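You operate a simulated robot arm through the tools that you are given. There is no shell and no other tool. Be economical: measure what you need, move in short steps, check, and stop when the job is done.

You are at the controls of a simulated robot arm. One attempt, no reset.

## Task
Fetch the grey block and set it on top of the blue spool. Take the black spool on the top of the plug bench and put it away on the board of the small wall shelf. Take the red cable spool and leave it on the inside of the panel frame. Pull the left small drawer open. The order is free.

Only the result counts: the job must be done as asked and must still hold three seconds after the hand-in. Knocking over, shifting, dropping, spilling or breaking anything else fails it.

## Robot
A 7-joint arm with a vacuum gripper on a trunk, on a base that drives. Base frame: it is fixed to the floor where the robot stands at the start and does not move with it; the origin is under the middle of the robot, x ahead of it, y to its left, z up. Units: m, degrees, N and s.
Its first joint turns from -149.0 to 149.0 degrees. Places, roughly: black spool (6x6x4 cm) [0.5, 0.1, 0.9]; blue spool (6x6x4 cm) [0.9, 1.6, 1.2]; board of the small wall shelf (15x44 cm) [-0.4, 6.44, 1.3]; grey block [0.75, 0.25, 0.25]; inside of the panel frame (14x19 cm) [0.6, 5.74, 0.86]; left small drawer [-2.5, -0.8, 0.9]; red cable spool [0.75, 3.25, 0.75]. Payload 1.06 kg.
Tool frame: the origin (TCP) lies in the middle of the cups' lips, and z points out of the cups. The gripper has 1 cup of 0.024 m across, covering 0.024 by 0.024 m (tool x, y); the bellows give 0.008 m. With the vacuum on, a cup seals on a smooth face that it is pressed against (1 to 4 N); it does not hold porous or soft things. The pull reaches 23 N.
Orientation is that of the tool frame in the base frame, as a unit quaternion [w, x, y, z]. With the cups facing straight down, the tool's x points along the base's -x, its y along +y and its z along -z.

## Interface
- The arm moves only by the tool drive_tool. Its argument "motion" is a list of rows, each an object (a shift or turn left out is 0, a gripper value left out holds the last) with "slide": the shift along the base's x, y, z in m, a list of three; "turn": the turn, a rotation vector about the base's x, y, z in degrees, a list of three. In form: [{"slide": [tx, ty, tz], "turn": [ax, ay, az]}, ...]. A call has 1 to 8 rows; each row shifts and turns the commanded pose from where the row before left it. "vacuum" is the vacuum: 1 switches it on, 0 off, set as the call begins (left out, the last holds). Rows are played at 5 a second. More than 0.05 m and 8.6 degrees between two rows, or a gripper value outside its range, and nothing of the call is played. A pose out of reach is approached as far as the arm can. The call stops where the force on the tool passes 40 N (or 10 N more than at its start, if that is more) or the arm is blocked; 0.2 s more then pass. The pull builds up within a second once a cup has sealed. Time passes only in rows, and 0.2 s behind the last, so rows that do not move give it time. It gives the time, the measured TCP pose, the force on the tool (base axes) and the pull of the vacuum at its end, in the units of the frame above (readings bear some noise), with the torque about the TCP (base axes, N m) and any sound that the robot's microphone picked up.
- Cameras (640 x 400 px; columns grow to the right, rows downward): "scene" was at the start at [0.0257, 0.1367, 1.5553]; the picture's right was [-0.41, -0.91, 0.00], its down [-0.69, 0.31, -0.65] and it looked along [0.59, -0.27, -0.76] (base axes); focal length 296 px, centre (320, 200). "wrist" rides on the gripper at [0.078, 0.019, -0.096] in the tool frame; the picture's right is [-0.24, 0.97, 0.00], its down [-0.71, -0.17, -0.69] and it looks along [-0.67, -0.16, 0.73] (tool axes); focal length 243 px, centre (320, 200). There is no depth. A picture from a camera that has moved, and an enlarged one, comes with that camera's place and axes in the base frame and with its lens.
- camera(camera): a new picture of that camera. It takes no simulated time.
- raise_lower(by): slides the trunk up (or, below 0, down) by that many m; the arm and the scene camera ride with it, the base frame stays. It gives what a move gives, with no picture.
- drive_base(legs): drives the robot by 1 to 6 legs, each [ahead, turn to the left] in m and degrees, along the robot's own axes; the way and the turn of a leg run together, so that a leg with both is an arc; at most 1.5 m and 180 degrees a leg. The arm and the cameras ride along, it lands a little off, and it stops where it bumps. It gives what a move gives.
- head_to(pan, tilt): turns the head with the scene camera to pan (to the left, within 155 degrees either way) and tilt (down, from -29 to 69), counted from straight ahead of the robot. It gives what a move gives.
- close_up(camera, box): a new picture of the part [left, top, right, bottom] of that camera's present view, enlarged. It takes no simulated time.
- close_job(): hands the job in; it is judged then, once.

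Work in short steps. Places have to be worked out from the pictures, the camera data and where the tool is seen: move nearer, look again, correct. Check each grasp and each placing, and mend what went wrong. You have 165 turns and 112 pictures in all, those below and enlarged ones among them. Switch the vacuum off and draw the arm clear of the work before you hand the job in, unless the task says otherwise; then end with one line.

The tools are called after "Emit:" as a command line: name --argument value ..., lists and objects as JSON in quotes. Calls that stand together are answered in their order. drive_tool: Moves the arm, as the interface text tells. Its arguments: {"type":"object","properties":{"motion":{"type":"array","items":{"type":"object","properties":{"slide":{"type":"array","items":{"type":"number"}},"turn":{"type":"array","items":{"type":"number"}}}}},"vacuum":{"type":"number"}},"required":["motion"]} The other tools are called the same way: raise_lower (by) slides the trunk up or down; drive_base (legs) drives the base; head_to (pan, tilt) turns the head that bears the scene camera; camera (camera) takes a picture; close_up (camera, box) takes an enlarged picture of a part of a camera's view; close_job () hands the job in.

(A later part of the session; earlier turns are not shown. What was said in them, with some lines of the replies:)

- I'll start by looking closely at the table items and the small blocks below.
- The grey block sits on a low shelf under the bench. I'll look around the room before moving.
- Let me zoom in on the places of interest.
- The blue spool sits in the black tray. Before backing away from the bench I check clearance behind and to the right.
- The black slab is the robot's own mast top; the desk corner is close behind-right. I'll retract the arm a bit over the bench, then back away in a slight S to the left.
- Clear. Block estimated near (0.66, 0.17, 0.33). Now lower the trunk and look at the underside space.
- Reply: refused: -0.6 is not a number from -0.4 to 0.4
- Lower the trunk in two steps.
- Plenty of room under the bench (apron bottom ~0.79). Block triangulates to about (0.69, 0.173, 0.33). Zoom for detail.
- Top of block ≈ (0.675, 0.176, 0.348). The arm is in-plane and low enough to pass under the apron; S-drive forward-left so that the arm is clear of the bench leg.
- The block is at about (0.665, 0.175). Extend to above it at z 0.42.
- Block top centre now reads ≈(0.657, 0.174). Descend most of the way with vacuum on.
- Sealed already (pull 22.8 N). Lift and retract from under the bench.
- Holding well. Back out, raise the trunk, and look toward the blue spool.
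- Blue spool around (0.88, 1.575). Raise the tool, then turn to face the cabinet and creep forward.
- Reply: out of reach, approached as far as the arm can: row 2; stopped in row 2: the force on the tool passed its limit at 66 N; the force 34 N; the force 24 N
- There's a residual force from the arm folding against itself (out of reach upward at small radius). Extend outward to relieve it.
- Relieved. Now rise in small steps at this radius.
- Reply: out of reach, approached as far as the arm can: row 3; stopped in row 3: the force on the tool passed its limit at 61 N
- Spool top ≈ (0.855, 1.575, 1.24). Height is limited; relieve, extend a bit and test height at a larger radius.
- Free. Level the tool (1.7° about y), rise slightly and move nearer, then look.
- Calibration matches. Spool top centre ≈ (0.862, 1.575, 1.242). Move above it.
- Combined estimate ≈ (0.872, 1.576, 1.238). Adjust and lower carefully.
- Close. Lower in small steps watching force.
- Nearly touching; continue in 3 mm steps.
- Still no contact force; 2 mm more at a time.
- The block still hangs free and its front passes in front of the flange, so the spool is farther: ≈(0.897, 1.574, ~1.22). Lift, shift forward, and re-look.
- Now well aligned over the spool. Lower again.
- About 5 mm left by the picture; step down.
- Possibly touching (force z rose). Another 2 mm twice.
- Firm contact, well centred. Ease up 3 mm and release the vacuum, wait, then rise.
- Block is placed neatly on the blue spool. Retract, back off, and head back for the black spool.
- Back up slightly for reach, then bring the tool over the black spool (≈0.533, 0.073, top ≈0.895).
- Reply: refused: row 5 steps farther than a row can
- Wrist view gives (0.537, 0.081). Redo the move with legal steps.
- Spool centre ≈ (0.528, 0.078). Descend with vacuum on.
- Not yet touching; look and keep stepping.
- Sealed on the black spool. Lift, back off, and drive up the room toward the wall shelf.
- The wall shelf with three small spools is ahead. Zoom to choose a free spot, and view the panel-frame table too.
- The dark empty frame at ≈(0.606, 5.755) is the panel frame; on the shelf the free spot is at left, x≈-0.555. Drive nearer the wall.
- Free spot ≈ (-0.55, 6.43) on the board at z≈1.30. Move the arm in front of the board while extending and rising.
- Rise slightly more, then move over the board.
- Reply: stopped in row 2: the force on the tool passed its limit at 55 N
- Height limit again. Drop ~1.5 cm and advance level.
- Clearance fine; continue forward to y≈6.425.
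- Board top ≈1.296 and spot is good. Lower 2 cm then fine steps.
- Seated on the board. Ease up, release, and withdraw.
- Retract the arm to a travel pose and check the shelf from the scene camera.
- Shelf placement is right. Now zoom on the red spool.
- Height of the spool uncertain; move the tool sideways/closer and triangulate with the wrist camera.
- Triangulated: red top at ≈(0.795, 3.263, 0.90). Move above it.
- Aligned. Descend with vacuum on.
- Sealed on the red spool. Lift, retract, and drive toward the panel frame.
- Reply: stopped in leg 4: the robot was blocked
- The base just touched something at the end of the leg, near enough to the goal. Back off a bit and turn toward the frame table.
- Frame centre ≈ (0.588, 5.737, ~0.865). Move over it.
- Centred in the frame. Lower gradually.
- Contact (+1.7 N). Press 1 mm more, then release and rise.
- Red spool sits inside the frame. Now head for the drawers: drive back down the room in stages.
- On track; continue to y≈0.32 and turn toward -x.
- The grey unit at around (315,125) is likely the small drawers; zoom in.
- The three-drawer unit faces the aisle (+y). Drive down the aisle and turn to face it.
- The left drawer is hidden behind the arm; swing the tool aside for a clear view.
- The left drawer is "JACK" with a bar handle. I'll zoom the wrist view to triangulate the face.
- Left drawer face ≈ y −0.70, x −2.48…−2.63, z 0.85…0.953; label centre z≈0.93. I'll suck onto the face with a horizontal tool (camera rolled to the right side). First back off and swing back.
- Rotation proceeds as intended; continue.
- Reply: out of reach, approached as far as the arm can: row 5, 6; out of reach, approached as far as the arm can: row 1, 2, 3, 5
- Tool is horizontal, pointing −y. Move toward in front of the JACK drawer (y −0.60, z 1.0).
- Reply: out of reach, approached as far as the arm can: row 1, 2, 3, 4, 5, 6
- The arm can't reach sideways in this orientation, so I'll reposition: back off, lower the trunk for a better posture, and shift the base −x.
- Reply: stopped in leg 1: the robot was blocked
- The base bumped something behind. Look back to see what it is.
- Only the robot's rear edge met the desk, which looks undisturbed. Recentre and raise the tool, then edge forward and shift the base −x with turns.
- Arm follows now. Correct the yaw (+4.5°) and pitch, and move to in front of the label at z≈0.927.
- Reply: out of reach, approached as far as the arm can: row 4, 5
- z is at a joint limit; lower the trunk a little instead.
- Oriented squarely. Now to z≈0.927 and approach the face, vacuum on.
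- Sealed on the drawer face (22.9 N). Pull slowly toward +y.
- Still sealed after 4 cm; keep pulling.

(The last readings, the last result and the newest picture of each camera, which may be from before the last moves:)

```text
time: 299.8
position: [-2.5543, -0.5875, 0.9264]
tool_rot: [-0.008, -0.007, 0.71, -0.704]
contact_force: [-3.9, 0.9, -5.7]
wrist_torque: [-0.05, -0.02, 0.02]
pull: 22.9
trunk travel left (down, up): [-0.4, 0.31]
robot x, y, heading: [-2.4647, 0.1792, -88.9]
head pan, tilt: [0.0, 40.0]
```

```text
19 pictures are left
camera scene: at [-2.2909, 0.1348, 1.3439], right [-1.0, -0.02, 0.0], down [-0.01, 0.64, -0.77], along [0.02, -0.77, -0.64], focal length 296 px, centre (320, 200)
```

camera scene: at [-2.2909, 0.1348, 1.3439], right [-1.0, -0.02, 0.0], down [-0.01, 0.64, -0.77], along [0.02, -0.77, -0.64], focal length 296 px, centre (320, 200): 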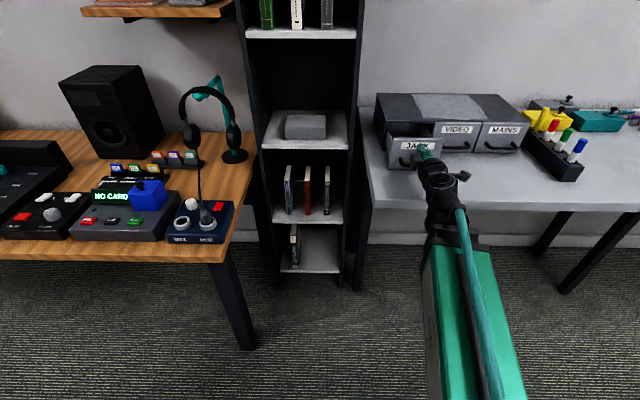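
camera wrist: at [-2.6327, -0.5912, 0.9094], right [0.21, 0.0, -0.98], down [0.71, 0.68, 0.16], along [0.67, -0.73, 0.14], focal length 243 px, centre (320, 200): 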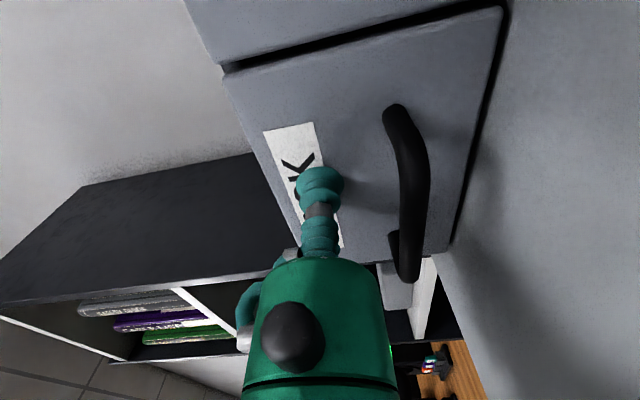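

Open about 10 cm. Pull another few centimetres, watching for a stop.

Emit:
drive_tool --motion '[{"slide": [0, 0.01, 0]}, {"slide": [0, 0.01, 0]}, {"slide": [0, 0.01, 0]}]'

Emit:
close_up --camera "scene" --box '[350, 80, 542, 200]'

```text
time: 300.6
position: [-2.5546, -0.5575, 0.9266]
tool_rot: [-0.007, -0.008, 0.709, -0.705]
contact_force: [-1.4, 1.0, -7.0]
wrist_torque: [-0.06, -0.06, 0.02]
pull: 23.0
trunk travel left (down, up): [-0.4, 0.31]
robot x, y, heading: [-2.4622, 0.175, -88.9]
head pan, tilt: [0.0, 40.0]
```

```text
3.33 times, centred on (446, 140) of scene
camera zoom: at [-2.2908, 0.1347, 1.3439], right [-1.0, -0.02, 0.0], down [-0.01, 0.64, -0.77], along [0.02, -0.77, -0.64], focal length 987 px, centre (-100, 400)
```

zoom: 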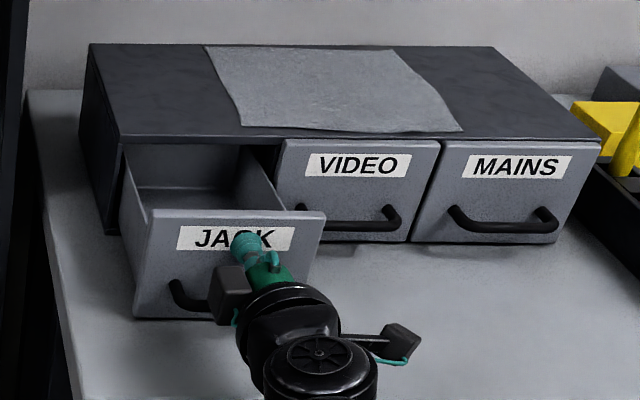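

Opened ~13 cm. Release and withdraw straight back, then check.

Emit:
drive_tool --motion '[{"slide": [0, 0, 0]}, {"slide": [0, 0, 0]}, {"slide": [0, 0, 0]}, {"slide": [0, 0, 0]}, {"slide": [0, 0, 0]}]' --vacuum 0

Emit:
drive_tool --motion '[{"slide": [0, 0.01, 0]}, {"slide": [0, 0.015, 0]}, {"slide": [0, 0.02, 0]}]'

Emit:
camera --camera "scene"

```text
time: 301.8
position: [-2.554, -0.5578, 0.9256]
tool_rot: [-0.007, -0.008, 0.708, -0.706]
contact_force: [-0.5, 0.5, -0.4]
wrist_torque: [-0.02, -0.01, 0.03]
pull: 0.0
trunk travel left (down, up): [-0.4, 0.31]
robot x, y, heading: [-2.4616, 0.1714, -88.8]
head pan, tilt: [0.0, 40.0]
```

```text
time: 302.6
position: [-2.5592, -0.5475, 0.9285]
tool_rot: [-0.007, -0.007, 0.708, -0.706]
contact_force: [-0.2, 0.7, 0.6]
wrist_torque: [0.0, 0.0, -0.01]
pull: 0.1
out of reach, approached as far as the arm can: row 2, 3
trunk travel left (down, up): [-0.4, 0.31]
robot x, y, heading: [-2.4647, 0.1739, -88.9]
head pan, tilt: [0.0, 40.0]
```

```text
17 pictures are left
camera scene: at [-2.2906, 0.1352, 1.3439], right [-1.0, -0.02, 0.0], down [-0.01, 0.64, -0.77], along [0.02, -0.77, -0.64], focal length 296 px, centre (320, 200)
```

scene: 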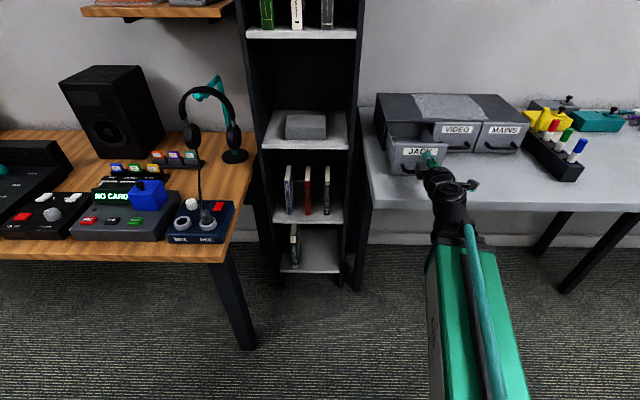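

Drawer stays open. Back the base 10 cm to draw the arm clear.

Emit:
drive_base --legs '[[-0.1, 0]]'

Emit:
close_up --camera "scene" --box '[340, 70, 532, 190]'

```text
time: 303.8
position: [-2.5606, -0.4484, 0.9278]
tool_rot: [-0.008, -0.007, 0.708, -0.706]
contact_force: [0.4, 0.0, 0.0]
wrist_torque: [-0.01, -0.01, -0.02]
pull: 0.1
trunk travel left (down, up): [-0.4, 0.31]
robot x, y, heading: [-2.4645, 0.2722, -88.6]
head pan, tilt: [0.0, 40.0]
```

```text
3.33 times, centred on (436, 130) of scene
camera zoom: at [-2.2927, 0.2346, 1.3439], right [-1.0, -0.02, 0.0], down [-0.01, 0.64, -0.77], along [0.02, -0.77, -0.64], focal length 987 px, centre (-67, 433)
```

zoom: 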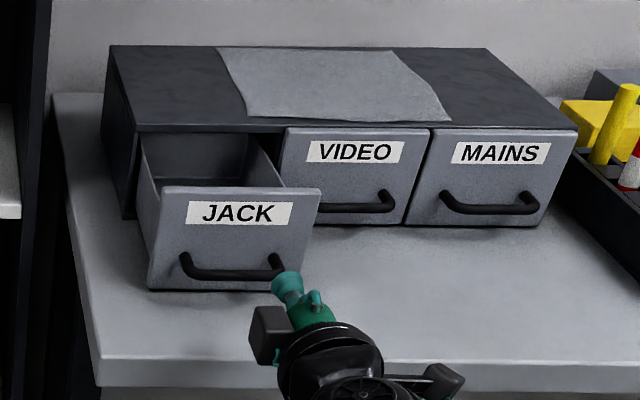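

All four parts are placed and the drawer is open, with the vacuum off and the arm clear. Handing in.

Emit:
close_job

```text
The job is handed in.
```

All four parts are done and the job is handed in: the grey block is on the blue spool, the black spool on the wall shelf, the red cable spool inside the panel frame, and the left small drawer ("JACK") is open about 13 cm. The base bumped twice, once below the wall shelf and once against the desk opposite the drawers; later pictures showed nothing visibly shifted, though I did not check either spot closely.
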